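You operate a simulated robot arm through the tools that you are given. There is no shell and no other tool. Be economical: measure what you need, move in short steps, check, and stop when the job is done.

The job below is to be done with a simulated robot arm. You get a single attempt, and the scene is never put back.

JOB
Gauge the steel axle pin; put it and its matching bush on the blue mat.
Fine: close the caliper jaw on the standing pin, read the size, and leave the jaw open.

The check looks at the end state, three seconds after you hand in, the way a careful person would. Anything else that was tipped, shoved, dropped, spilled or broken makes it a failure.

ROBOT AND FRAMES
A 6-joint arm with a two-finger parallel gripper, fixed in place. Base frame: the origin is at the foot of the arm, x ahead of it, y to its left, z up; the work surface is at about z = 0. Units: mm, rad, N and s.
With the tool pointing down near the work surface it reaches from about 140 to 580 mm from the base axis. Its first joint turns from -1.152 to 1.152 rad. Payload 2.1 kg.
The TCP is the grasp point between the finger pads, 30 mm short of the fingertips. In the tool frame z runs along the fingers and y along their closing line. The gripper opens to 94 mm. The fingers are 28 mm wide and 10 mm thick; the gripper's body (50 by 96 mm) begins 55 mm behind the TCP.
Orientation is that of the tool frame in the base frame, as a unit quaternion [x, y, z, w]. With the fingers straight down and closing along the base's y, the tool's x points along the base's -x, its y along +y and its z along -z.

CONTROLS
- The arm moves only by the tool play_rows. Its argument "motion" is a list of rows, each an object (a shift or turn left out is 0, a gripper value left out holds the last) with "offset": the shift along the tool's x, y, z in mm, a list of three; "delta_rot": the turn, a rotation vector about the tool's x, y, z in rad, a list of three. In form: [{"offset": [x, y, z], "delta_rot": [ax, ay, az]}, ...]. A call has 1 to 20 rows; each row is the pose to reach, as a shift and turn from the pose commanded when the call began, along the tool's axes at that moment. "grip" is the opening in per cent of the stroke, from 0 (shut) to 100 (fully open), set as the call begins (left out, the last holds). Rows are played at 5 a second. More than 50 mm and 0.15 rad between two rows, or a gripper value outside its range, and nothing of the call is played. Where a pose cannot be reached the arm comes as near as it can. A force on the tool above 90 N (or 10 N above the force at the start of the call, whichever is more), or a blocked arm, ends the call early, and 0.2 s more pass. Each finger travels about 72 mm/s and halts on what it meets, pressing with about 36 N; the grip force reading is that of the motor and also rises with nothing between the fingers. The clock runs only during rows and for 0.2 s after the last one: add rows that repeat a pose to give the fingers time. It gives the time, the measured TCP pose, the force on the tool (base axes), the opening and the grip force at its end, in the units of the frame above (readings bear some noise).
- Cameras (640 x 400 px; columns grow to the right, rows downward): "scene" is fixed at [47.1, -377.4, 463.1]; the picture's right is [0.79, -0.61, 0.00], its down [-0.47, -0.61, -0.64] and it looks along [0.39, 0.51, -0.77] (base axes); focal length 303 px, centre (320, 200). "wrist" rides on the gripper at [-37, 0, -58] in the tool frame; the picture's right is [0.00, -1.00, 0.00], its down [0.97, 0.00, -0.24] and it looks along [0.24, 0.00, 0.97] (tool axes); focal length 218 px, centre (320, 200). There is no depth. A picture from a camera that has moved, and an enlarged one, comes with that camera's place and axes in the base frame and with its lens.
- get_image(camera): a new picture of that camera. The clock stands still meanwhile.
- close_up(camera, box): a new picture of the part [left, top, right, bottom] of that camera's present view, enlarged. The clock stands still meanwhile.
- finish_job(): hands the job in; it is judged then, once.

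Work in short steps. Places have to be worked out from the pictures, the camera data and where the tool is seen: move nearer, look again, correct. Check each grasp and each placing, and mend what went wrong. You have 120 turns and 64 pictures in all, those below and enlarged ones among them. Open the gripper and draw the arm clear of the work before you hand the job in, unless the task says otherwise; then end with one line.

The tools are called after "Request:" as name(argument=value, ...) on one line, values as JSON. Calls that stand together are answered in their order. play_rows: Moves the arm, as the interface text tells. Its arguments: {"type":"object","properties":{"motion":{"type":"array","items":{"type":"object","properties":{"offset":{"type":"array","items":{"type":"number"}},"delta_rot":{"type":"array","items":{"type":"number"}}}}},"grip":{"type":"number"}},"required":["motion"]} The other tools are called the same way: get_image (camera) takes a picture; close_up (camera, box) takes an enlarged picture of a part of a camera's view; finish_job () hands the job in.

At the start:

```text
clock: 0.0
ee_pos: [263.9, -158.0, 221.1]
orientation: [0.0, 1.0, 0.0, 0.002]
contact_force: [0.1, 0.1, 0.3]
gripper_width: 94.0
grasp_force: 0.0
```

scene: 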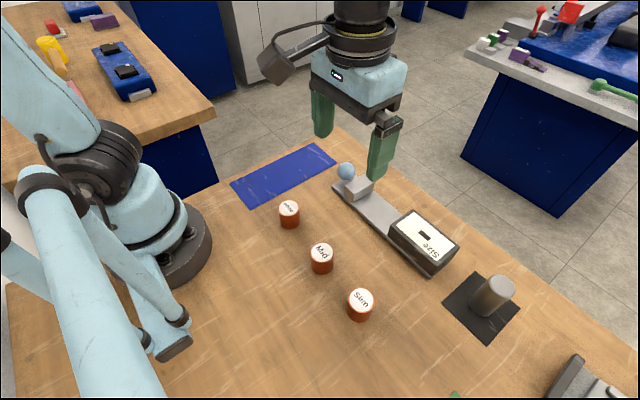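
wrist: 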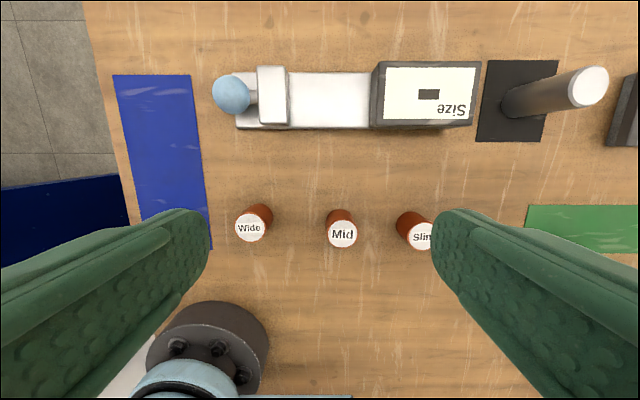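

I'll start with enlarged views of the caliper, the pin and the bushes.

Request:
close_up(camera="scene", box=[320, 140, 540, 350])

Request:
close_up(camera="wrist", box=[200, 40, 640, 260])

Request:
close_up(camera="scene", box=[220, 140, 400, 330])

```text
1.90 times, centred on (430, 245) of scene
camera zoom: at [47.1, -377.4, 463.1], right [0.79, -0.61, 0.0], down [-0.47, -0.61, -0.64], along [0.39, 0.51, -0.77], focal length 577 px, centre (110, 114)
```

zoom: 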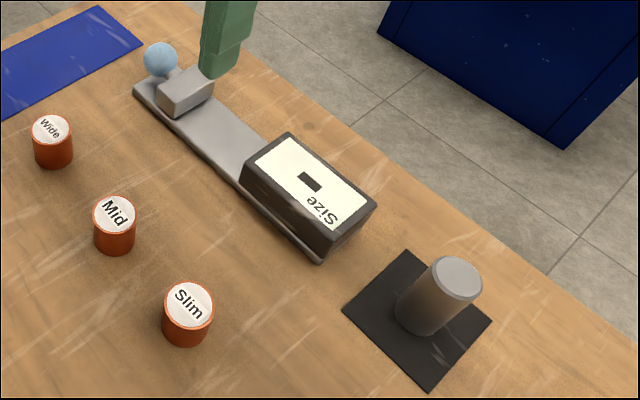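

```text
1.45 times, centred on (420, 150) of wrist
camera zoom: at [298.0, -160.2, 279.5], right [0.0, -1.0, 0.0], down [-0.97, 0.0, 0.24], along [-0.24, 0.0, -0.97], focal length 318 px, centre (174, 273)
```

zoom: 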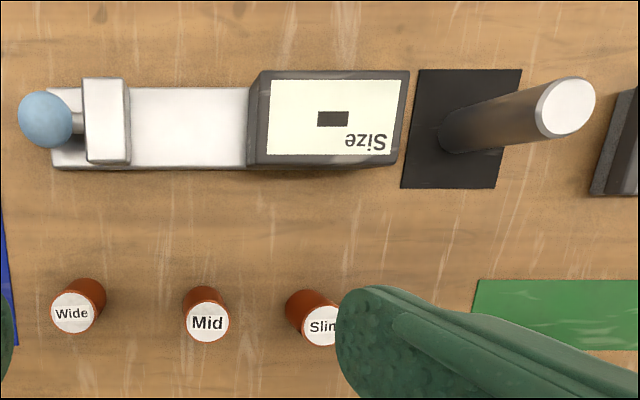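

```text
2.11 times, centred on (310, 235) of scene
camera zoom: at [47.1, -377.4, 463.1], right [0.79, -0.61, 0.0], down [-0.47, -0.61, -0.64], along [0.39, 0.51, -0.77], focal length 638 px, centre (341, 126)
```

zoom: 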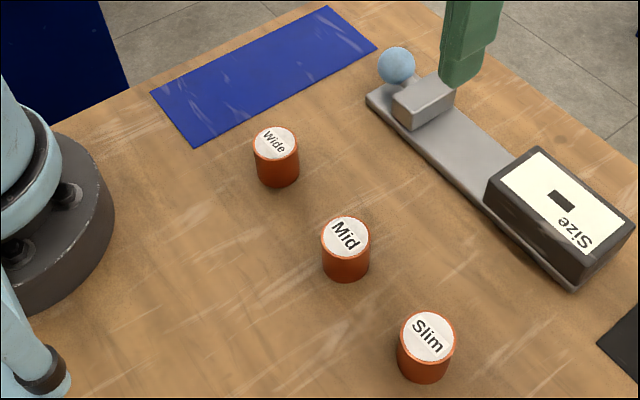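

Judged places: the pin stands at about (348, -393), roughly 71 mm tall and 33 mm wide. The rail runs along y at x≈348, with the jaw face near y≈-125 and the body face near y≈-219. I'll move above the pin and turn the tool so the fingers close along base x.

Request:
play_rows(motion=[{"offset": [-7, -19.6, 0], "delta_rot": [0, 0, 0.1309]}, {"offset": [-14, -39.2, 0], "delta_rot": [0, 0, 0.2618]}, {"offset": [-21, -58.8, 0], "delta_rot": [0, 0, 0.3927]}, {"offset": [-28, -78.3, 0], "delta_rot": [0, 0, 0.5236]}, {"offset": [-35, -97.9, 0], "delta_rot": [0, 0, 0.6545]}, {"offset": [-42, -117.5, 0], "delta_rot": [0, 0, 0.7854]}, {"offset": [-49, -137.1, 0], "delta_rot": [0, 0, 0.9163]}, {"offset": [-56, -156.7, 0], "delta_rot": [0, 0, 1.0472]}, {"offset": [-63, -176.3, 0], "delta_rot": [0, 0, 1.1781]}, {"offset": [-70, -195.8, 0], "delta_rot": [0, 0, 1.309]}, {"offset": [-77, -215.4, 0], "delta_rot": [0, 0, 1.4399]}, {"offset": [-84, -235, 0], "delta_rot": [0, 0, 1.5708]}, {"offset": [-84, -235, 0], "delta_rot": [0, 0, 1.5708]}], grip=100)

Request:
get_image(camera="wrist")

Request:
get_image(camera="scene")

```text
clock: 2.8
ee_pos: [346.6, -392.7, 220.6]
orientation: [0.709, 0.706, 0.001, 0.0]
contact_force: [0.1, -0.9, -1.0]
gripper_width: 94.4
grasp_force: 0.0
```

```text
58 pictures are left
camera wrist: at [345.6, -431.7, 279.3], right [-1.0, 0.0, 0.0], down [0.0, 0.97, 0.24], along [0.0, 0.24, -0.97], focal length 218 px, centre (320, 200)
```

wrist: 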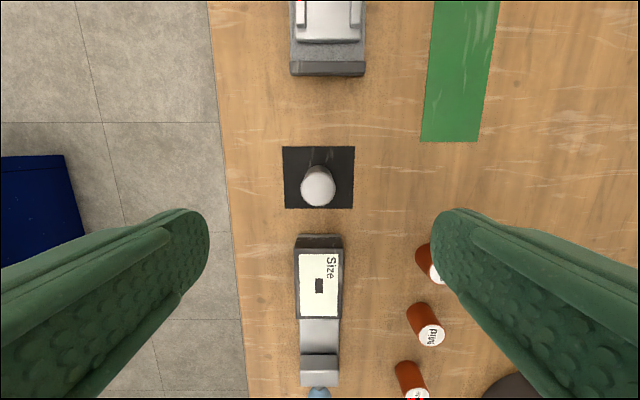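

```text
57 pictures are left
```

scene: 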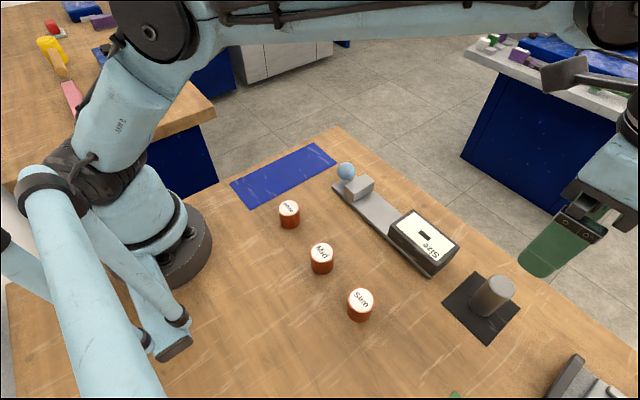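

The pin top works out to (347.5, -393.2), which is right under the tool. I'll descend to TCP z≈50 and close.

Request:
play_rows(motion=[{"offset": [0, 0.5, 30]}, {"offset": [0, 0.5, 60]}, {"offset": [0, 0.5, 90]}, {"offset": [0, 0.5, 115]}, {"offset": [0, 0.5, 135]}, {"offset": [0, 0.5, 150]}, {"offset": [0, 0.5, 162]}, {"offset": [0, 0.5, 168]}, {"offset": [0, 0.5, 168]}])

Request:
get_image(camera="wrist")

```text
clock: 4.8
ee_pos: [348.4, -394.4, 51.7]
orientation: [0.707, 0.707, 0.001, 0.001]
contact_force: [0.6, 0.3, -0.3]
gripper_width: 94.1
grasp_force: 0.0
```

```text
56 pictures are left
camera wrist: at [345.4, -432.4, 111.9], right [-1.0, 0.0, 0.0], down [0.0, 0.97, 0.24], along [0.0, 0.24, -0.97], focal length 218 px, centre (320, 200)
```

wrist: 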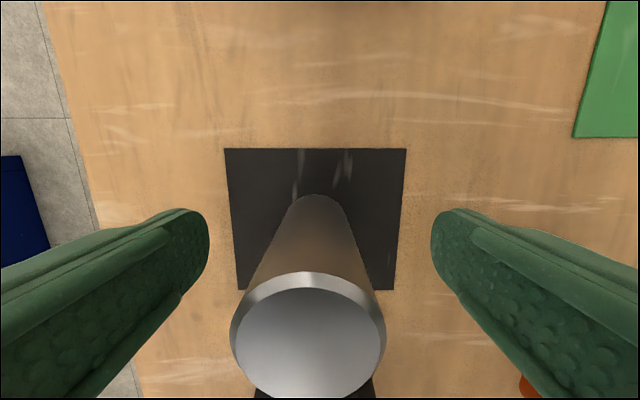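

The pin sits about 2.5 mm toward +x of the finger midline. I'll shift by that and close.

Request:
play_rows(motion=[{"offset": [0, 2.3, 0]}, {"offset": [0, 2.3, 0]}])

Request:
play_rows(motion=[{"offset": [0, 0, 0]}, {"offset": [0, 0, 0]}, {"offset": [0, 0, 0]}, {"offset": [0, 0, 0]}, {"offset": [0, 0, 0]}, {"offset": [0, 0, 0]}], grip=0)

Request:
get_image(camera="wrist")

```text
clock: 5.4
ee_pos: [351.0, -393.0, 52.7]
orientation: [0.707, 0.707, 0.001, 0.0]
contact_force: [0.4, 0.0, 0.1]
gripper_width: 94.0
grasp_force: 0.1
```

```text
clock: 6.8
ee_pos: [348.9, -393.7, 53.5]
orientation: [0.707, 0.707, 0.001, 0.001]
contact_force: [-1.4, -0.2, -0.5]
gripper_width: 35.4
grasp_force: 36.2
```

```text
55 pictures are left
camera wrist: at [347.9, -432.6, 112.2], right [-1.0, 0.0, 0.0], down [0.0, 0.97, 0.24], along [0.0, 0.24, -0.97], focal length 218 px, centre (320, 200)
```

wrist: 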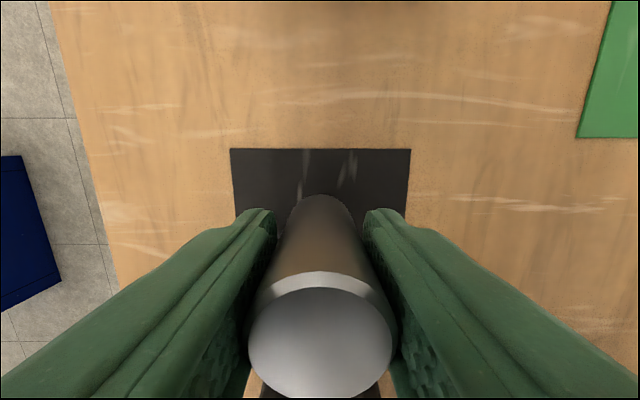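

The pin is held, about 35 mm wide. I'll lift it 100 mm and carry it over the caliper body to above the gap.

Request:
play_rows(motion=[{"offset": [0, 0, -10]}, {"offset": [0, 0, -25]}, {"offset": [0, 0, -45]}, {"offset": [0, 0, -65]}, {"offset": [0, 0, -85]}, {"offset": [0, 0, -100]}, {"offset": [0, 0, -100]}])

Request:
play_rows(motion=[{"offset": [15, 0, 0]}, {"offset": [35, 0, 0]}, {"offset": [55, 0, 0]}, {"offset": [75, 0, 0]}, {"offset": [95, 0, 0]}, {"offset": [115, 0, 0]}, {"offset": [135, 0, 0]}, {"offset": [155, 0, 0]}, {"offset": [175, 0, 0]}, {"offset": [190, 0, 0]}, {"offset": [203, 0, 0]}, {"offset": [208, 0, 0]}, {"offset": [208, 0, 0]}])

Request:
get_image(camera="wrist")

Request:
close_up(camera="scene", box=[320, 100, 540, 310])

```text
clock: 8.4
ee_pos: [351.3, -393.8, 153.8]
orientation: [0.707, 0.707, 0.001, 0.0]
contact_force: [0.5, 0.1, -4.5]
gripper_width: 33.1
grasp_force: 36.1
```

```text
clock: 11.2
ee_pos: [349.5, -185.9, 152.6]
orientation: [0.707, 0.707, 0.001, 0.001]
contact_force: [0.0, -0.5, -3.5]
gripper_width: 33.2
grasp_force: 35.9
```

```text
54 pictures are left
camera wrist: at [347.5, -223.9, 211.4], right [-1.0, 0.0, 0.0], down [0.0, 0.97, 0.24], along [0.0, 0.24, -0.97], focal length 218 px, centre (320, 200)
```

wrist: 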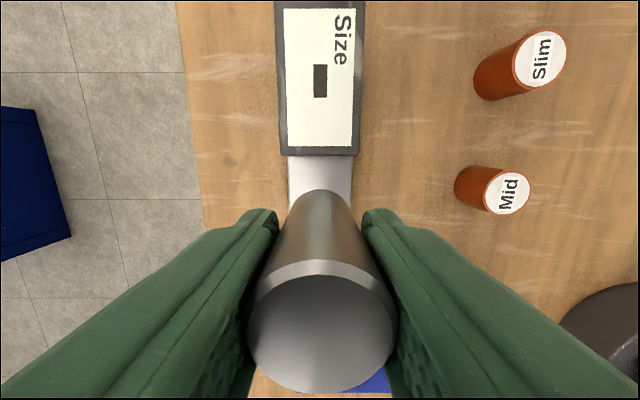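

```text
1.90 times, centred on (430, 205) of scene
camera zoom: at [47.1, -377.4, 463.0], right [0.79, -0.61, 0.0], down [-0.47, -0.61, -0.64], along [0.39, 0.51, -0.77], focal length 577 px, centre (110, 190)
```

zoom: 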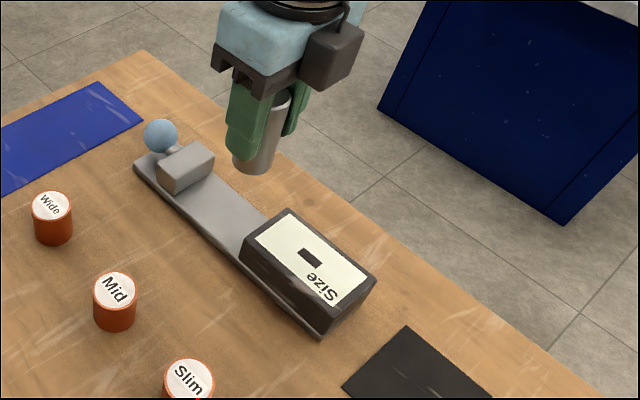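

The body face is at about y≈-217, and the pin, at y≈-185.5, is centred on the rail in x. I'll shift 6 mm closer to the body and lower in stages until it seats.

Request:
play_rows(motion=[{"offset": [-6, 0, 0]}, {"offset": [-6, 0, 20]}, {"offset": [-6, 0, 40]}, {"offset": [-6, 0, 55]}, {"offset": [-6, 0, 68]}, {"offset": [-6, 0, 76]}, {"offset": [-6, 0, 80]}, {"offset": [-6, 0, 80]}])

Request:
close_up(camera="scene", box=[340, 130, 480, 290])

Request:
get_image(camera="wrist")

```text
clock: 13.0
ee_pos: [349.1, -193.7, 73.0]
orientation: [0.707, 0.707, 0.001, 0.001]
contact_force: [-0.3, 0.4, -4.2]
gripper_width: 33.0
grasp_force: 35.3
```

```text
2.50 times, centred on (410, 210) of scene
camera zoom: at [47.1, -377.4, 463.0], right [0.79, -0.61, 0.0], down [-0.47, -0.61, -0.64], along [0.39, 0.51, -0.77], focal length 758 px, centre (95, 175)
```

zoom: 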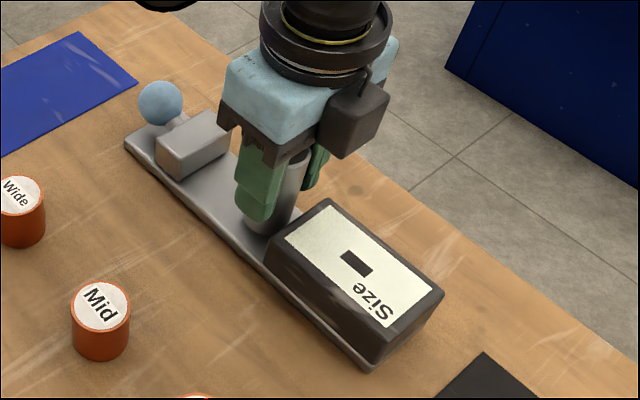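

```text
51 pictures are left
camera wrist: at [347.2, -230.7, 131.6], right [-1.0, 0.0, 0.0], down [0.0, 0.97, 0.24], along [0.0, 0.24, -0.97], focal length 218 px, centre (320, 200)
```

wrist: 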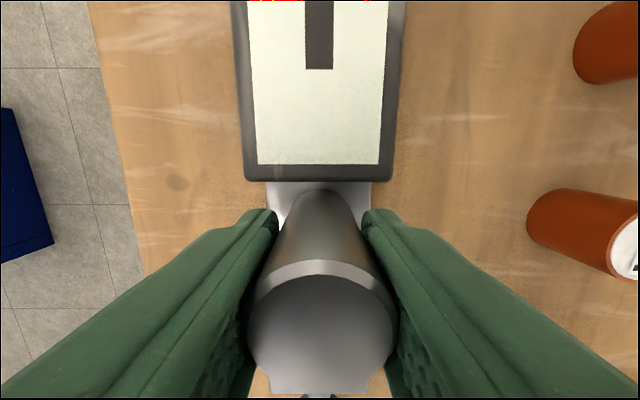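

The pin's bottom is about 20 mm up and clear of the body. I'll lower it in small steps and watch the vertical force.

Request:
play_rows(motion=[{"offset": [0, 0, 3]}, {"offset": [0, 0, 6]}, {"offset": [0, 0, 6]}])

Request:
play_rows(motion=[{"offset": [0, 0, 2]}, {"offset": [0, 0, 3]}, {"offset": [0, 0, 3]}])

Request:
play_rows(motion=[{"offset": [0, 0, 1]}, {"offset": [0, 0, 2]}, {"offset": [0, 0, 2]}])

```text
clock: 13.8
ee_pos: [349.2, -190.8, 67.1]
orientation: [0.707, 0.707, 0.001, 0.001]
contact_force: [0.1, -0.6, -4.3]
gripper_width: 33.1
grasp_force: 36.5
```

```text
clock: 14.6
ee_pos: [349.6, -192.4, 63.5]
orientation: [0.708, 0.707, 0.002, 0.0]
contact_force: [0.1, 3.1, 24.6]
gripper_width: 33.2
grasp_force: 36.5
```

```text
clock: 15.4
ee_pos: [350.3, -191.9, 62.7]
orientation: [0.707, 0.707, 0.0, 0.001]
contact_force: [-2.9, 2.5, 25.2]
gripper_width: 33.2
grasp_force: 36.2
```

The pin is seated, with contact at about 25 N. I'll release it.

Request:
play_rows(motion=[{"offset": [0, 0, -2]}, {"offset": [0, 0, -2]}])

Request:
play_rows(motion=[{"offset": [0, 0, 0]}, {"offset": [0, 0, 0]}, {"offset": [0, 0, 0]}, {"offset": [0, 0, 0]}], grip=70)

Request:
play_rows(motion=[{"offset": [0, 0, -10]}, {"offset": [0, 0, -25]}, {"offset": [0, 0, -45]}, {"offset": [0, 0, -70]}, {"offset": [0, 0, -95]}, {"offset": [0, 0, -110]}, {"offset": [0, 0, -110]}])

Request:
get_image(camera="wrist")

Request:
close_up(camera="scene", box=[320, 130, 480, 290])

```text
clock: 16.0
ee_pos: [350.2, -191.0, 63.2]
orientation: [0.707, 0.707, 0.0, 0.001]
contact_force: [-0.2, 0.3, -2.8]
gripper_width: 33.3
grasp_force: 35.9
```

```text
clock: 17.0
ee_pos: [350.4, -191.2, 64.5]
orientation: [0.707, 0.707, 0.001, 0.001]
contact_force: [-0.2, -0.1, -0.8]
gripper_width: 65.7
grasp_force: 0.2
```

```text
clock: 18.6
ee_pos: [350.8, -190.7, 174.4]
orientation: [0.707, 0.707, 0.001, 0.0]
contact_force: [0.2, 1.2, 0.0]
gripper_width: 65.9
grasp_force: 0.0
```

```text
50 pictures are left
camera wrist: at [348.9, -229.2, 233.1], right [-1.0, 0.0, 0.0], down [0.0, 0.97, 0.24], along [0.0, 0.24, -0.97], focal length 218 px, centre (320, 200)
```

wrist: 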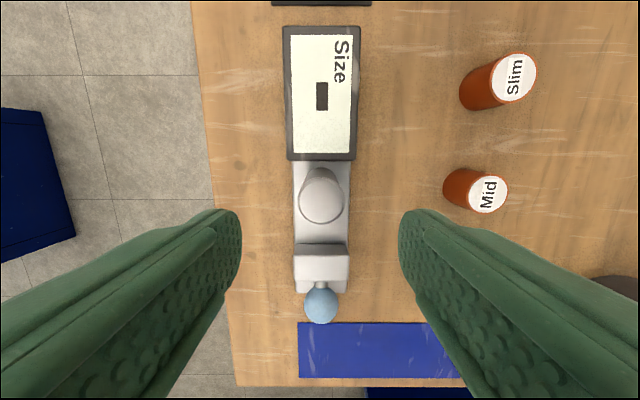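

```text
2.50 times, centred on (400, 210) of scene
camera zoom: at [47.1, -377.4, 463.1], right [0.79, -0.61, 0.0], down [-0.47, -0.61, -0.64], along [0.39, 0.51, -0.77], focal length 758 px, centre (120, 175)
```

zoom: 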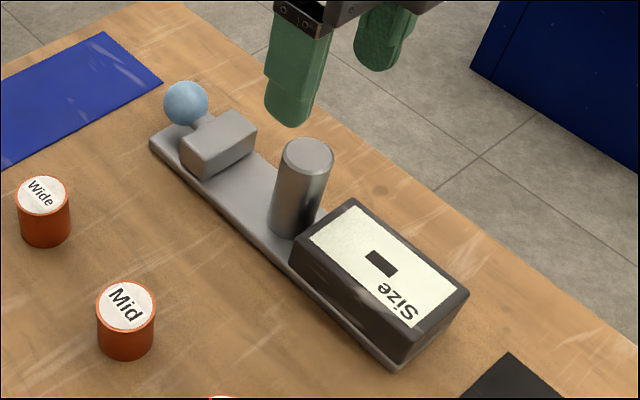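

The pin stands between the jaws. The knob ball is at about (348, -69, 38), roughly 34 mm across. I'll move above it and check before descending.

Request:
play_rows(motion=[{"offset": [20, 0, 0]}, {"offset": [45, 0, 0]}, {"offset": [70, 0, 0]}, {"offset": [95, 0, 0]}, {"offset": [115, 0, 0]}, {"offset": [122, 0, 0]}, {"offset": [122, 0, 0]}, {"offset": [122, 0, 25]}, {"offset": [122, 0, 45]}, {"offset": [122, 0, 50]}, {"offset": [122, 0, 50]}])

Request:
get_image(camera="wrist")

Request:
close_up(camera="scene", box=[300, 90, 460, 250])

```text
clock: 21.0
ee_pos: [351.4, -69.8, 123.2]
orientation: [0.707, 0.707, 0.0, 0.001]
contact_force: [-0.5, 0.3, 0.6]
gripper_width: 65.8
grasp_force: 0.0
```

```text
48 pictures are left
camera wrist: at [349.0, -107.8, 182.4], right [-1.0, 0.0, 0.0], down [0.0, 0.97, 0.24], along [0.0, 0.24, -0.97], focal length 218 px, centre (320, 200)
```

wrist: 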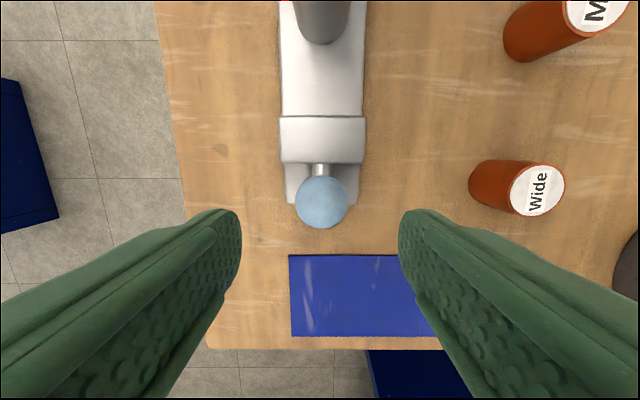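

```text
2.50 times, centred on (380, 170) of scene
camera zoom: at [47.1, -377.4, 463.1], right [0.79, -0.61, 0.0], down [-0.47, -0.61, -0.64], along [0.39, 0.51, -0.77], focal length 758 px, centre (170, 275)
```

zoom: 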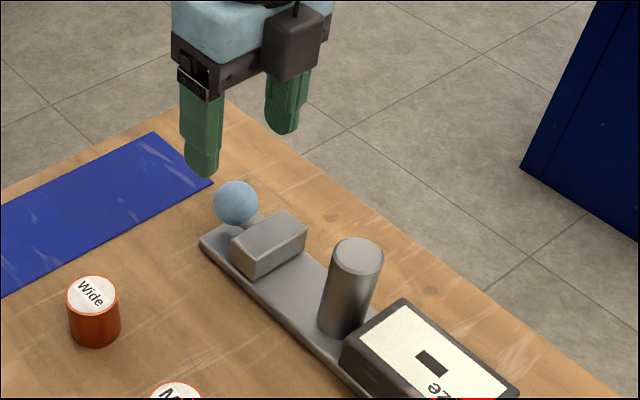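

The ball is directly below at y≈-70. I'll descend to TCP z≈53 and grip it.

Request:
play_rows(motion=[{"offset": [0, -1, 20]}, {"offset": [0, -1, 40]}, {"offset": [0, -1, 58]}, {"offset": [0, -1, 68]}, {"offset": [0, -1, 70]}, {"offset": [0, -1, 70]}])

Request:
play_rows(motion=[{"offset": [0, 0, 0]}, {"offset": [0, 0, 0]}, {"offset": [0, 0, 0]}, {"offset": [0, 0, 0]}, {"offset": [0, 0, 0]}], grip=0)

Request:
get_image(camera="wrist")

Request:
close_up(camera="scene", box=[300, 90, 500, 290])

```text
clock: 22.4
ee_pos: [349.2, -69.0, 53.3]
orientation: [0.707, 0.707, 0.001, 0.0]
contact_force: [-0.3, -0.3, -0.5]
gripper_width: 65.9
grasp_force: 0.1
```

```text
clock: 23.6
ee_pos: [349.5, -69.8, 54.8]
orientation: [0.707, 0.707, 0.0, 0.001]
contact_force: [4.3, -1.0, -6.4]
gripper_width: 34.5
grasp_force: 44.8
```

```text
46 pictures are left
camera wrist: at [348.0, -108.4, 112.7], right [-1.0, 0.0, 0.0], down [0.0, 0.97, 0.24], along [0.0, 0.24, -0.97], focal length 218 px, centre (320, 200)
```

wrist: 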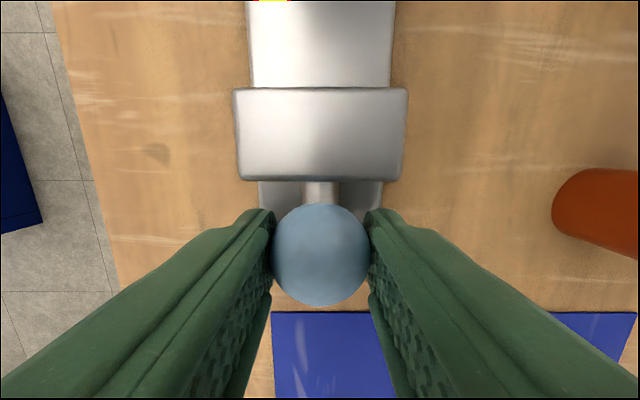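

```text
2.00 times, centred on (400, 190) of scene
camera zoom: at [47.2, -377.4, 463.0], right [0.79, -0.61, 0.0], down [-0.47, -0.61, -0.64], along [0.39, 0.51, -0.77], focal length 606 px, centre (160, 220)
```

zoom: 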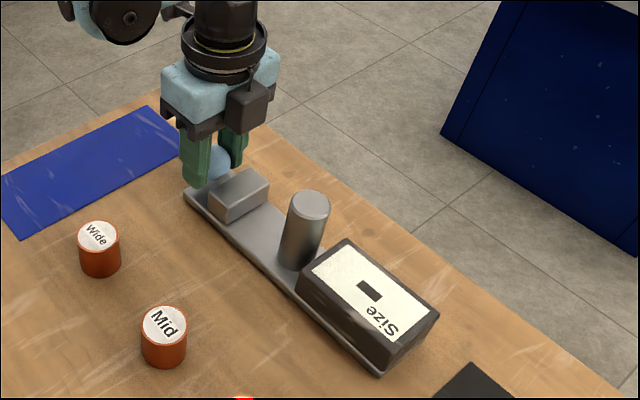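

The knob is held. I'll slide the jaw 35 mm toward the pin and check it follows.

Request:
play_rows(motion=[{"offset": [-4, 0, 0]}, {"offset": [-10, 0, 0]}, {"offset": [-16, 0, 0]}, {"offset": [-22, 0, 0]}, {"offset": [-28, 0, 0]}, {"offset": [-35, 0, 0]}, {"offset": [-35, 0, 0]}])

Request:
get_image(camera="wrist")

```text
clock: 25.2
ee_pos: [349.0, -104.6, 53.3]
orientation: [0.707, 0.707, 0.001, 0.002]
contact_force: [15.7, 0.4, 21.5]
gripper_width: 34.9
grasp_force: 45.2
```

```text
44 pictures are left
camera wrist: at [347.8, -142.7, 111.8], right [-1.0, 0.0, 0.0], down [0.0, 0.97, 0.24], along [0.0, 0.24, -0.97], focal length 218 px, centre (320, 200)
```

wrist: 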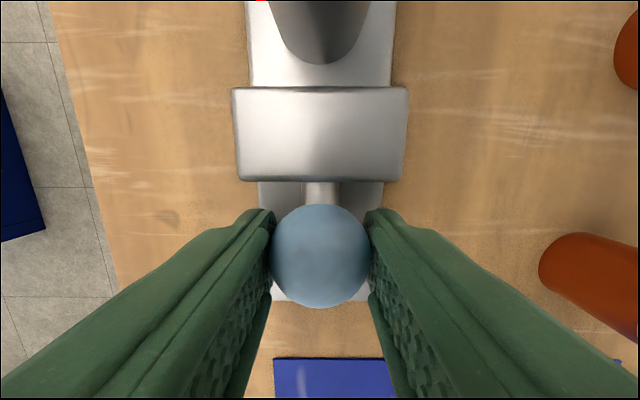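

The jaw follows smoothly and about 13 mm of gap remains. I'll continue slowly until it closes on the pin against the body.

Request:
play_rows(motion=[{"offset": [-3, 0, 0]}, {"offset": [-6, 0, 0]}, {"offset": [-9, 0, 0]}, {"offset": [-11, 0, 0]}, {"offset": [-13, 0, 0]}, {"offset": [-15, 0, 0]}, {"offset": [-17, 0, 0]}, {"offset": [-17, 0, 0]}])

Request:
close_up(camera="scene", box=[330, 120, 480, 290])

Request:
get_image(camera="wrist")

```text
clock: 27.0
ee_pos: [349.2, -122.1, 53.5]
orientation: [0.707, 0.707, 0.001, 0.002]
contact_force: [18.7, 2.1, 16.8]
gripper_width: 35.0
grasp_force: 45.1
```

```text
2.35 times, centred on (405, 205) of scene
camera zoom: at [47.1, -377.4, 463.1], right [0.79, -0.61, 0.0], down [-0.47, -0.61, -0.64], along [0.39, 0.51, -0.76], focal length 713 px, centre (120, 188)
```

zoom: 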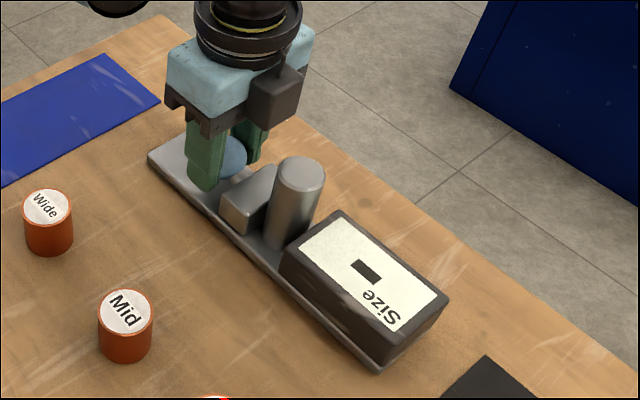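

```text
42 pictures are left
camera wrist: at [347.7, -160.8, 111.7], right [-1.0, 0.0, -0.01], down [0.0, 0.97, 0.24], along [0.01, 0.24, -0.97], focal length 218 px, centre (320, 200)
```

wrist: 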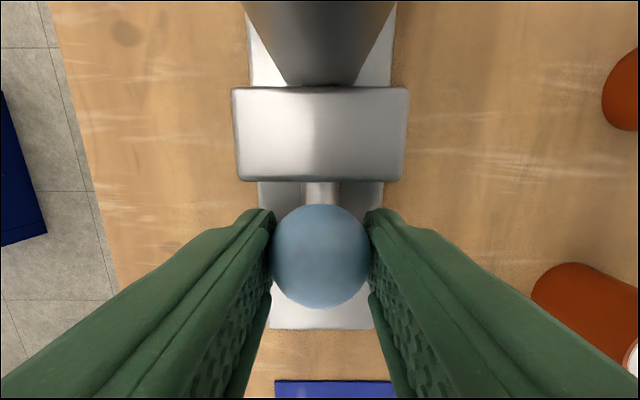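

The jaw has just met the pin, and a few mm remain to the body. I'll advance slowly in 1 mm rows.

Request:
play_rows(motion=[{"offset": [-1, 0, 0]}, {"offset": [-2, 0, 0]}, {"offset": [-3, 0, 0]}, {"offset": [-4, 0, 0]}, {"offset": [-5, 0, 0]}, {"offset": [-5, 0, 0]}])

Request:
close_up(camera="scene", box=[360, 150, 480, 280])

```text
clock: 28.4
ee_pos: [349.8, -127.9, 53.3]
orientation: [0.707, 0.707, 0.001, 0.002]
contact_force: [18.1, 9.7, -29.3]
gripper_width: 34.6
grasp_force: 44.5
```

```text
3.08 times, centred on (420, 215) of scene
camera zoom: at [47.2, -377.4, 463.0], right [0.79, -0.61, 0.0], down [-0.47, -0.61, -0.64], along [0.39, 0.51, -0.77], focal length 932 px, centre (12, 154)
```

zoom: 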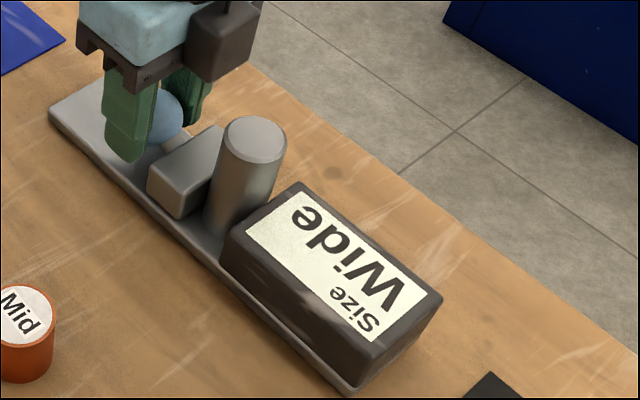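

The display reads "Wide". The y force is still small, so I'll press a little further to confirm the reading is of a fully closed jaw.

Request:
play_rows(motion=[{"offset": [-1, 0, 0]}, {"offset": [-2, 0, 0]}, {"offset": [-2, 0, 0]}])

Request:
close_up(camera="scene", box=[360, 150, 480, 280])

Request:
get_image(camera="wrist")

```text
clock: 29.2
ee_pos: [349.4, -128.0, 52.7]
orientation: [0.706, 0.708, 0.004, 0.0]
contact_force: [20.8, 25.1, -0.7]
gripper_width: 34.8
grasp_force: 45.1
```

```text
3.08 times, centred on (420, 215) of scene
camera zoom: at [47.1, -377.4, 463.1], right [0.79, -0.61, 0.0], down [-0.47, -0.61, -0.64], along [0.39, 0.51, -0.77], focal length 932 px, centre (12, 154)
```

zoom: 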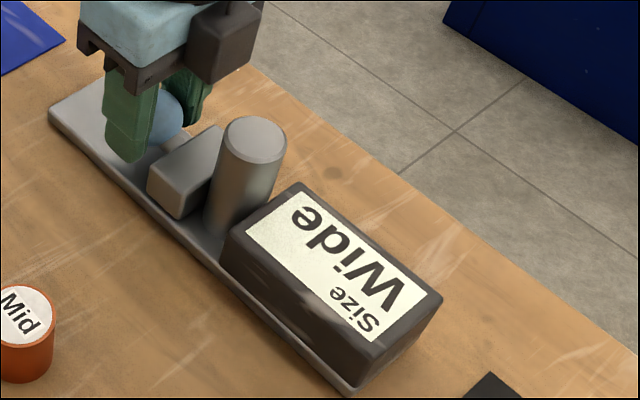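

```text
39 pictures are left
camera wrist: at [347.8, -166.1, 112.2], right [-1.0, 0.0, -0.01], down [0.0, 0.97, 0.25], along [0.01, 0.25, -0.97], focal length 218 px, centre (320, 200)
```

wrist: 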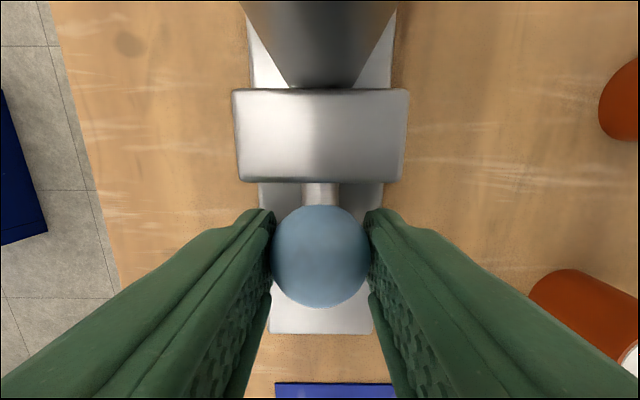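

The jaw is firmly closed at 25 N and the reading is "Wide". I'll slide the jaw back open to where it started.

Request:
play_rows(motion=[{"offset": [2, 0, 0]}, {"offset": [6, 0, 0]}, {"offset": [12, 0, 0]}, {"offset": [19, 0, 0]}, {"offset": [26, 0, 0]}, {"offset": [33, 0, 0]}, {"offset": [40, 0, 0]}, {"offset": [47, 0, 0]}, {"offset": [53, 0, 0]}, {"offset": [57, 0, 0]}, {"offset": [58.5, 0, 0]}, {"offset": [58.5, 0, 0]}])

Request:
play_rows(motion=[{"offset": [0, 0, 0]}, {"offset": [0, 0, 0]}, {"offset": [0, 0, 0]}, {"offset": [0, 0, 0]}], grip=75)

Request:
close_up(camera="scene", box=[320, 120, 480, 290])

```text
clock: 31.8
ee_pos: [349.9, -70.0, 54.0]
orientation: [0.707, 0.708, 0.002, 0.003]
contact_force: [25.1, -6.9, -16.5]
gripper_width: 35.1
grasp_force: 45.3
```

```text
clock: 32.8
ee_pos: [348.0, -68.7, 55.5]
orientation: [0.707, 0.707, 0.001, 0.0]
contact_force: [1.1, -0.1, -0.3]
gripper_width: 70.5
grasp_force: 0.0
```

```text
2.35 times, centred on (400, 205) of scene
camera zoom: at [47.1, -377.4, 463.1], right [0.79, -0.61, 0.0], down [-0.47, -0.61, -0.64], along [0.39, 0.51, -0.77], focal length 713 px, centre (132, 188)
```

zoom: 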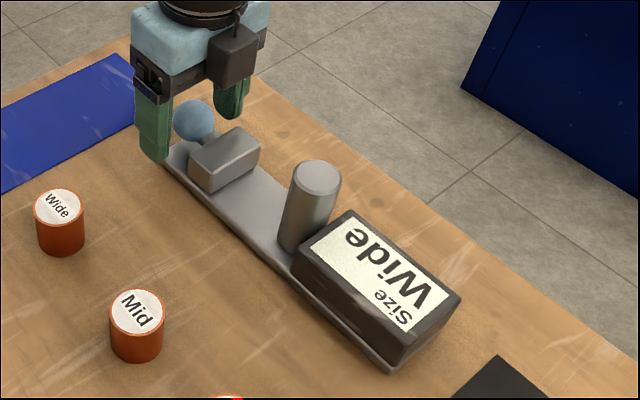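

The jaw is open and the pin still stands, now touching the body near y≈-199. I'll raise and move above the pin.

Request:
play_rows(motion=[{"offset": [0, 0, -15]}, {"offset": [0, 0, -35]}, {"offset": [0, 0, -60]}, {"offset": [0, 0, -90]}, {"offset": [0, 0, -120]}, {"offset": [-25, 0, -120]}, {"offset": [-55, 0, -120]}, {"offset": [-85, 0, -120]}, {"offset": [-112, 0, -120]}, {"offset": [-127, 0, -120]}, {"offset": [-130, 0, -120]}, {"offset": [-130, 0, -120]}])

Request:
get_image(camera="wrist")

```text
clock: 35.4
ee_pos: [348.7, -200.9, 175.1]
orientation: [0.707, 0.707, 0.0, 0.001]
contact_force: [0.3, 0.5, -0.2]
gripper_width: 70.5
grasp_force: 0.0
```

```text
37 pictures are left
camera wrist: at [346.7, -238.5, 233.1], right [-1.0, 0.0, 0.0], down [0.0, 0.97, 0.24], along [0.0, 0.24, -0.97], focal length 218 px, centre (320, 200)
```

wrist: 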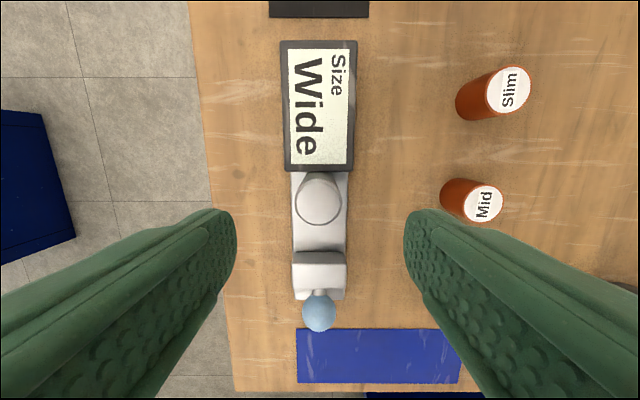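

The pin is at about (348, -200), nearly centred. I'll descend to TCP z≈63 and grip.

Request:
play_rows(motion=[{"offset": [0, 1.4, 25]}, {"offset": [0, 1.4, 50]}, {"offset": [0, 1.4, 75]}, {"offset": [0, 1.4, 95]}, {"offset": [0, 1.4, 107]}, {"offset": [0, 1.4, 112]}, {"offset": [0, 1.4, 112]}])

Request:
play_rows(motion=[{"offset": [0, 0, 0]}, {"offset": [0, 0, 0]}, {"offset": [0, 0, 0]}, {"offset": [0, 0, 0]}, {"offset": [0, 0, 0]}], grip=0)

Request:
play_rows(motion=[{"offset": [0, 0, -8]}, {"offset": [0, 0, -20]}, {"offset": [0, 0, -40]}, {"offset": [0, 0, -65]}, {"offset": [0, 0, -90]}, {"offset": [0, 0, -90]}])

Request:
get_image(camera="scene")

```text
clock: 37.0
ee_pos: [350.4, -200.3, 62.1]
orientation: [0.707, 0.707, 0.0, 0.001]
contact_force: [-1.0, -0.7, -0.5]
gripper_width: 70.7
grasp_force: 0.0
```

```text
clock: 38.2
ee_pos: [350.4, -200.2, 62.5]
orientation: [0.707, 0.707, 0.001, 0.001]
contact_force: [-0.4, -0.3, 0.0]
gripper_width: 33.2
grasp_force: 35.4
```

```text
clock: 39.6
ee_pos: [349.5, -198.1, 153.4]
orientation: [0.707, 0.707, 0.0, 0.001]
contact_force: [0.3, -1.0, -3.9]
gripper_width: 33.1
grasp_force: 36.3
```

```text
36 pictures are left
```

scene: 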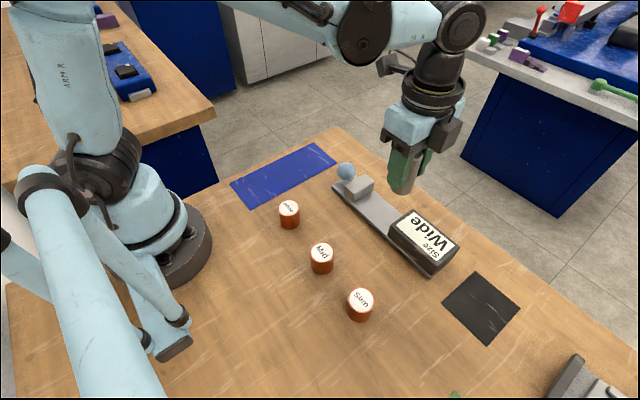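

The pin is held again. From the scene picture the mat spans x≈167–383 and y≈-2–72, so I'll carry the pin to about (325, 38).

Request:
play_rows(motion=[{"offset": [15, 0, 0]}, {"offset": [35, -2, 0]}, {"offset": [58, -5, 0]}, {"offset": [81, -8, 0]}, {"offset": [104, -11, 0]}, {"offset": [127, -14, 0]}, {"offset": [150, -17, 0]}, {"offset": [173, -20, 0]}, {"offset": [196, -22, 0]}, {"offset": [219, -24, 0]}, {"offset": [232, -24, 0]}, {"offset": [237, -24, 0]}, {"offset": [237, -24, 0]}])

Request:
get_image(camera="wrist")

Request:
get_image(camera="scene")

```text
clock: 42.4
ee_pos: [324.0, 37.8, 153.0]
orientation: [0.707, 0.707, 0.0, 0.001]
contact_force: [-0.4, 0.0, -3.5]
gripper_width: 33.4
grasp_force: 36.5
```

```text
35 pictures are left
camera wrist: at [322.9, -1.2, 211.4], right [-1.0, 0.0, 0.0], down [0.0, 0.97, 0.24], along [0.0, 0.24, -0.97], focal length 218 px, centre (320, 200)
```

wrist: 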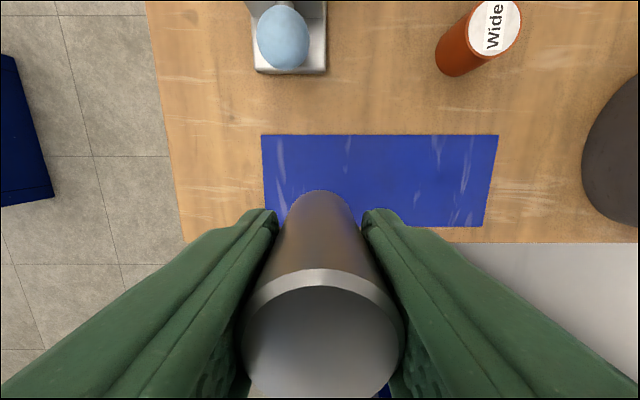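

```text
34 pictures are left
```

scene: 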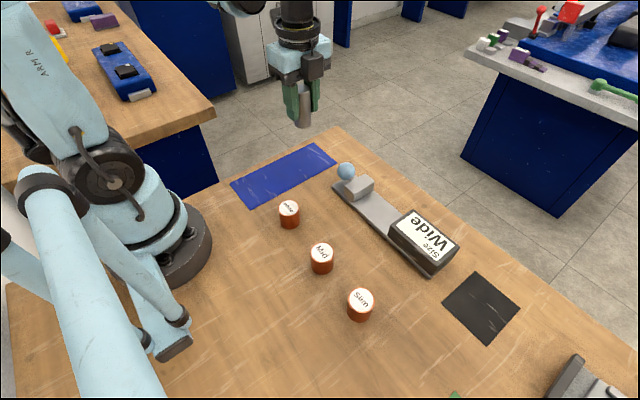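

The pin is over the mat. I'll lower it in stages and watch for contact.

Request:
play_rows(motion=[{"offset": [-1, 0, 20]}, {"offset": [-1, 0, 42]}, {"offset": [-1, 0, 62]}, {"offset": [-1, 0, 78]}, {"offset": [-1, 0, 88]}, {"offset": [-1, 0, 94]}, {"offset": [-1, 0, 94]}])

Request:
play_rows(motion=[{"offset": [0, 0, 2]}, {"offset": [0, 0, 4]}, {"offset": [0, 0, 4]}])

Request:
play_rows(motion=[{"offset": [0, 0, 1]}, {"offset": [0, 0, 2]}, {"offset": [0, 0, 2]}])

```text
clock: 44.0
ee_pos: [325.7, 37.2, 56.5]
orientation: [0.708, 0.707, 0.0, 0.001]
contact_force: [0.1, 0.1, -3.9]
gripper_width: 33.2
grasp_force: 36.1
```

```text
clock: 44.8
ee_pos: [327.0, 36.1, 52.8]
orientation: [0.707, 0.707, 0.0, 0.001]
contact_force: [-0.5, -0.2, -3.5]
gripper_width: 33.1
grasp_force: 35.9
```

```text
clock: 45.6
ee_pos: [326.4, 35.8, 50.9]
orientation: [0.708, 0.706, 0.001, 0.001]
contact_force: [0.7, -0.9, -4.0]
gripper_width: 33.1
grasp_force: 36.3
```

No contact yet, so I'll continue in 1–2 mm steps.

Request:
play_rows(motion=[{"offset": [0, 0, 1]}, {"offset": [0, 0, 1.5]}, {"offset": [0, 0, 1.5]}])

Request:
close_up(camera="scene", box=[220, 80, 380, 240])

```text
clock: 46.4
ee_pos: [324.5, 35.5, 50.5]
orientation: [0.707, 0.707, 0.0, 0.0]
contact_force: [-1.0, 1.5, 0.7]
gripper_width: 33.2
grasp_force: 35.6
```

```text
2.50 times, centred on (300, 160) of scene
camera zoom: at [47.1, -377.4, 463.1], right [0.79, -0.61, 0.0], down [-0.47, -0.61, -0.64], along [0.39, 0.51, -0.77], focal length 758 px, centre (370, 300)
```

zoom: 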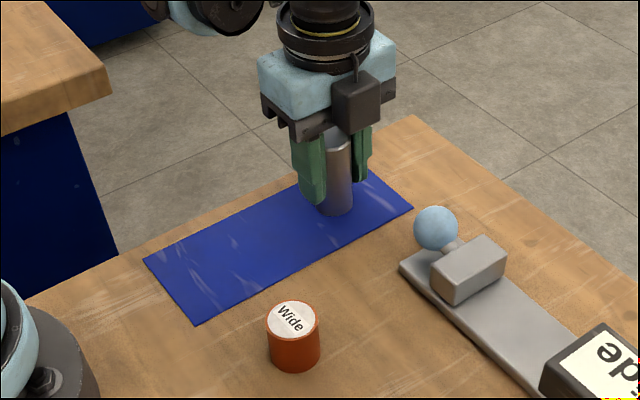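

Contact is just starting. I'll lower 0.7 mm more and then release.

Request:
play_rows(motion=[{"offset": [0, 0, 0.7]}, {"offset": [0, 0, 0.7]}])

Request:
play_rows(motion=[{"offset": [0, 0, -0.5]}, {"offset": [0, 0, -0.5]}, {"offset": [0, 0, -0.5]}, {"offset": [0, 0, -0.5]}, {"offset": [0, 0, -0.5]}], grip=75)

Request:
play_rows(motion=[{"offset": [0, 0, -12]}, {"offset": [0, 0, -30]}, {"offset": [0, 0, -55]}, {"offset": [0, 0, -85]}, {"offset": [0, 0, -115]}, {"offset": [0, 0, -130]}, {"offset": [-25, -20, -130]}, {"offset": [-50, -40, -130]}, {"offset": [-75, -60, -130]}, {"offset": [-100, -80, -130]}, {"offset": [-108, -90, -130]}, {"offset": [-108, -90, -130]}])

Request:
get_image(camera="wrist")

Request:
close_up(camera="scene", box=[220, 80, 380, 240])

```text
clock: 47.0
ee_pos: [326.1, 36.1, 50.2]
orientation: [0.707, 0.707, 0.001, 0.001]
contact_force: [-4.3, 0.8, 24.8]
gripper_width: 33.1
grasp_force: 35.9
```

```text
clock: 48.2
ee_pos: [325.5, 35.7, 49.5]
orientation: [0.707, 0.707, 0.0, 0.0]
contact_force: [-0.8, -0.2, 0.9]
gripper_width: 70.5
grasp_force: 0.1
```

```text
clock: 50.8
ee_pos: [234.9, -72.4, 181.6]
orientation: [0.707, 0.707, 0.0, 0.0]
contact_force: [0.3, 0.0, 0.5]
gripper_width: 70.8
grasp_force: 0.1
```

```text
32 pictures are left
camera wrist: at [232.8, -110.3, 239.4], right [-1.0, 0.0, 0.0], down [0.0, 0.97, 0.24], along [0.0, 0.24, -0.97], focal length 218 px, centre (320, 200)
```

wrist: 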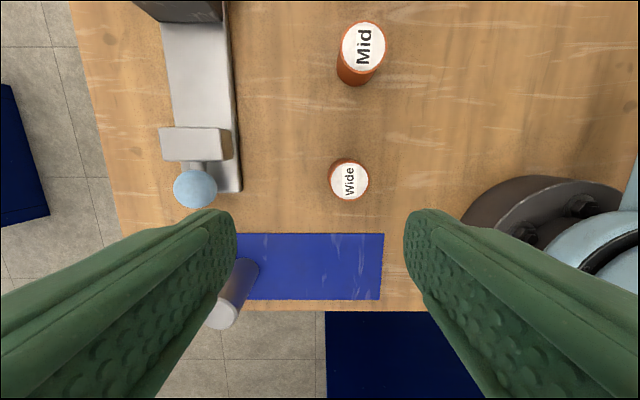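

```text
2.50 times, centred on (300, 160) of scene
camera zoom: at [47.1, -377.4, 463.1], right [0.79, -0.61, 0.0], down [-0.47, -0.61, -0.64], along [0.39, 0.51, -0.77], focal length 758 px, centre (370, 300)
```

zoom: 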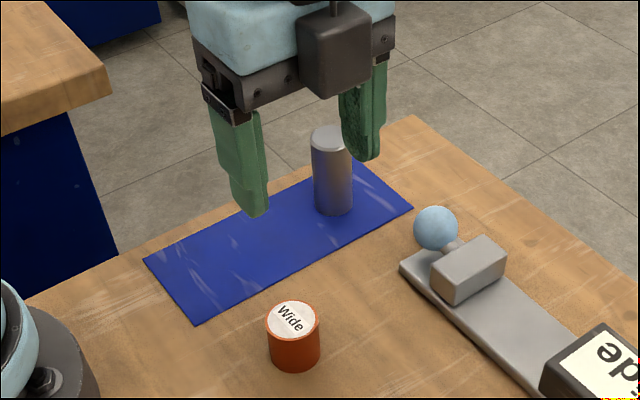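

The pin stands on the mat. The Wide bush is centred at about (206.5, -78) with its top at z≈40. I'll move above it and lower part way to check alignment.

Request:
play_rows(motion=[{"offset": [-3, -13, 0]}, {"offset": [-5, -26, 0]}, {"offset": [-5, -26, 25]}, {"offset": [-5, -26, 50]}, {"offset": [-5, -26, 75]}, {"offset": [-5, -26, 80]}, {"offset": [-5, -26, 80]}])

Request:
get_image(camera="wrist")

```text
clock: 52.4
ee_pos: [210.6, -78.4, 100.5]
orientation: [0.706, 0.708, 0.001, 0.002]
contact_force: [-0.2, -0.4, 0.2]
gripper_width: 70.5
grasp_force: 0.0
```

```text
30 pictures are left
camera wrist: at [208.2, -116.2, 158.5], right [-1.0, 0.0, 0.0], down [0.0, 0.97, 0.24], along [0.0, 0.24, -0.97], focal length 218 px, centre (320, 200)
```

wrist: 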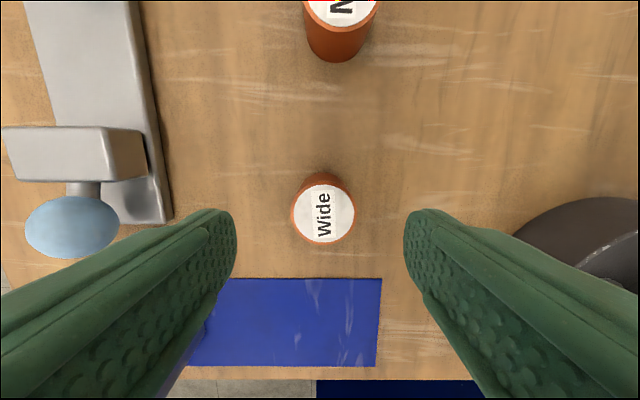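

The bush is about 3 mm toward -y and 1.7 mm toward -x of the TCP. I'll correct for that, descend to z≈38 and grip.

Request:
play_rows(motion=[{"offset": [-3, -1.7, 15]}, {"offset": [-3, -1.7, 32]}, {"offset": [-3, -1.7, 48]}, {"offset": [-3, -1.7, 58]}, {"offset": [-3, -1.7, 62]}, {"offset": [-3, -1.7, 62]}])

Request:
play_rows(motion=[{"offset": [0, 0, 0]}, {"offset": [0, 0, 0]}, {"offset": [0, 0, 0]}, {"offset": [0, 0, 0]}, {"offset": [0, 0, 0]}], grip=0)

Request:
get_image(camera="wrist")

```text
clock: 53.8
ee_pos: [209.4, -80.7, 38.2]
orientation: [0.708, 0.706, 0.0, 0.0]
contact_force: [-0.4, 0.4, -0.5]
gripper_width: 70.8
grasp_force: 0.1
```

```text
clock: 55.0
ee_pos: [209.1, -79.5, 39.2]
orientation: [0.707, 0.707, 0.001, 0.0]
contact_force: [1.0, 0.5, -0.2]
gripper_width: 36.9
grasp_force: 36.5
```

```text
29 pictures are left
camera wrist: at [207.7, -118.5, 97.3], right [-1.0, 0.0, 0.0], down [0.0, 0.97, 0.24], along [0.0, 0.24, -0.97], focal length 218 px, centre (320, 200)
```

wrist: 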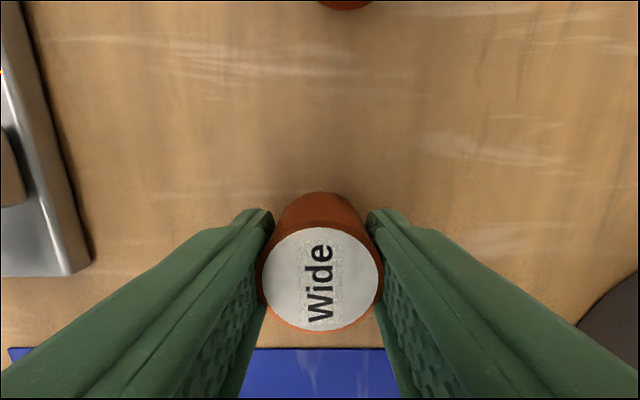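

The Wide bush is held. I'll lift it, carry it to about (228, 36), and lower until near the mat.

Request:
play_rows(motion=[{"offset": [0, 0, -10]}, {"offset": [0, 0, -30]}, {"offset": [0, 0, -50]}, {"offset": [20, 4, -50]}, {"offset": [42, 8, -50]}, {"offset": [65, 12, -50]}, {"offset": [88, 16, -50]}, {"offset": [106, 20, -50]}, {"offset": [115, 20, -50]}, {"offset": [115, 20, -50]}, {"offset": [115, 20, -35]}, {"offset": [115, 20, -20]}, {"offset": [115, 20, -10]}, {"offset": [115, 20, -5]}, {"offset": [115, 20, -5]}])

Request:
get_image(camera="wrist")

Request:
close_up(camera="scene", box=[220, 80, 380, 240])

```text
clock: 58.2
ee_pos: [228.0, 32.8, 43.9]
orientation: [0.707, 0.707, 0.0, 0.0]
contact_force: [0.3, -0.2, -1.0]
gripper_width: 36.6
grasp_force: 36.2
```

```text
28 pictures are left
camera wrist: at [226.5, -4.5, 102.6], right [-1.0, 0.0, 0.0], down [0.0, 0.97, 0.24], along [0.0, 0.24, -0.97], focal length 218 px, centre (320, 200)
```

wrist: 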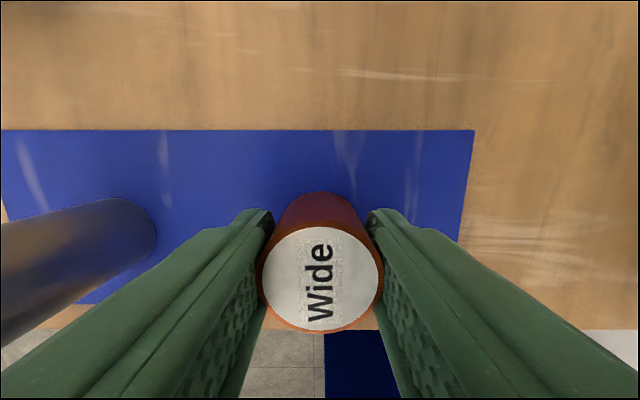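

```text
2.50 times, centred on (300, 160) of scene
camera zoom: at [47.1, -377.4, 463.1], right [0.79, -0.61, 0.0], down [-0.47, -0.61, -0.64], along [0.39, 0.51, -0.77], focal length 758 px, centre (370, 300)
```

zoom: 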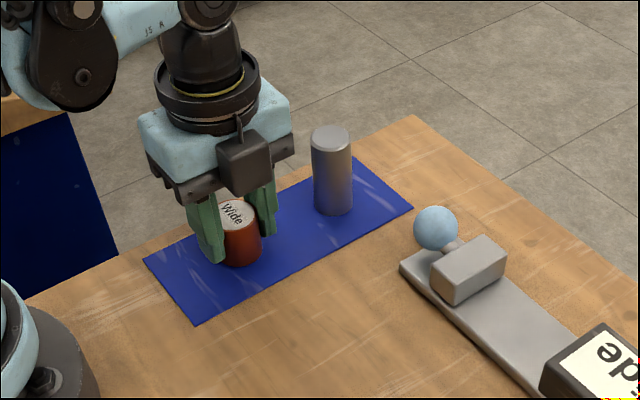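

It is well inside the mat. I'll lower in small steps until contact.

Request:
play_rows(motion=[{"offset": [0, 0, 2]}, {"offset": [0, 0, 3]}, {"offset": [0, 0, 3]}])

Request:
play_rows(motion=[{"offset": [0, 0, 0.7]}, {"offset": [0, 0, 1.2]}, {"offset": [0, 0, 1.2]}])

```text
clock: 59.0
ee_pos: [228.8, 35.1, 40.5]
orientation: [0.707, 0.707, 0.001, 0.001]
contact_force: [-0.2, 0.7, -1.2]
gripper_width: 36.9
grasp_force: 36.0
```

```text
clock: 59.8
ee_pos: [228.9, 34.6, 38.9]
orientation: [0.707, 0.707, 0.001, 0.001]
contact_force: [-0.5, 0.5, -2.2]
gripper_width: 36.8
grasp_force: 36.0
```

Request:
play_rows(motion=[{"offset": [0, 0, 0.5]}, {"offset": [0, 0, 0.8]}, {"offset": [0, 0, 0.8]}])

```text
clock: 60.6
ee_pos: [229.7, 36.0, 38.5]
orientation: [0.707, 0.707, 0.001, 0.001]
contact_force: [-8.1, 6.0, 30.4]
gripper_width: 36.9
grasp_force: 36.2
```

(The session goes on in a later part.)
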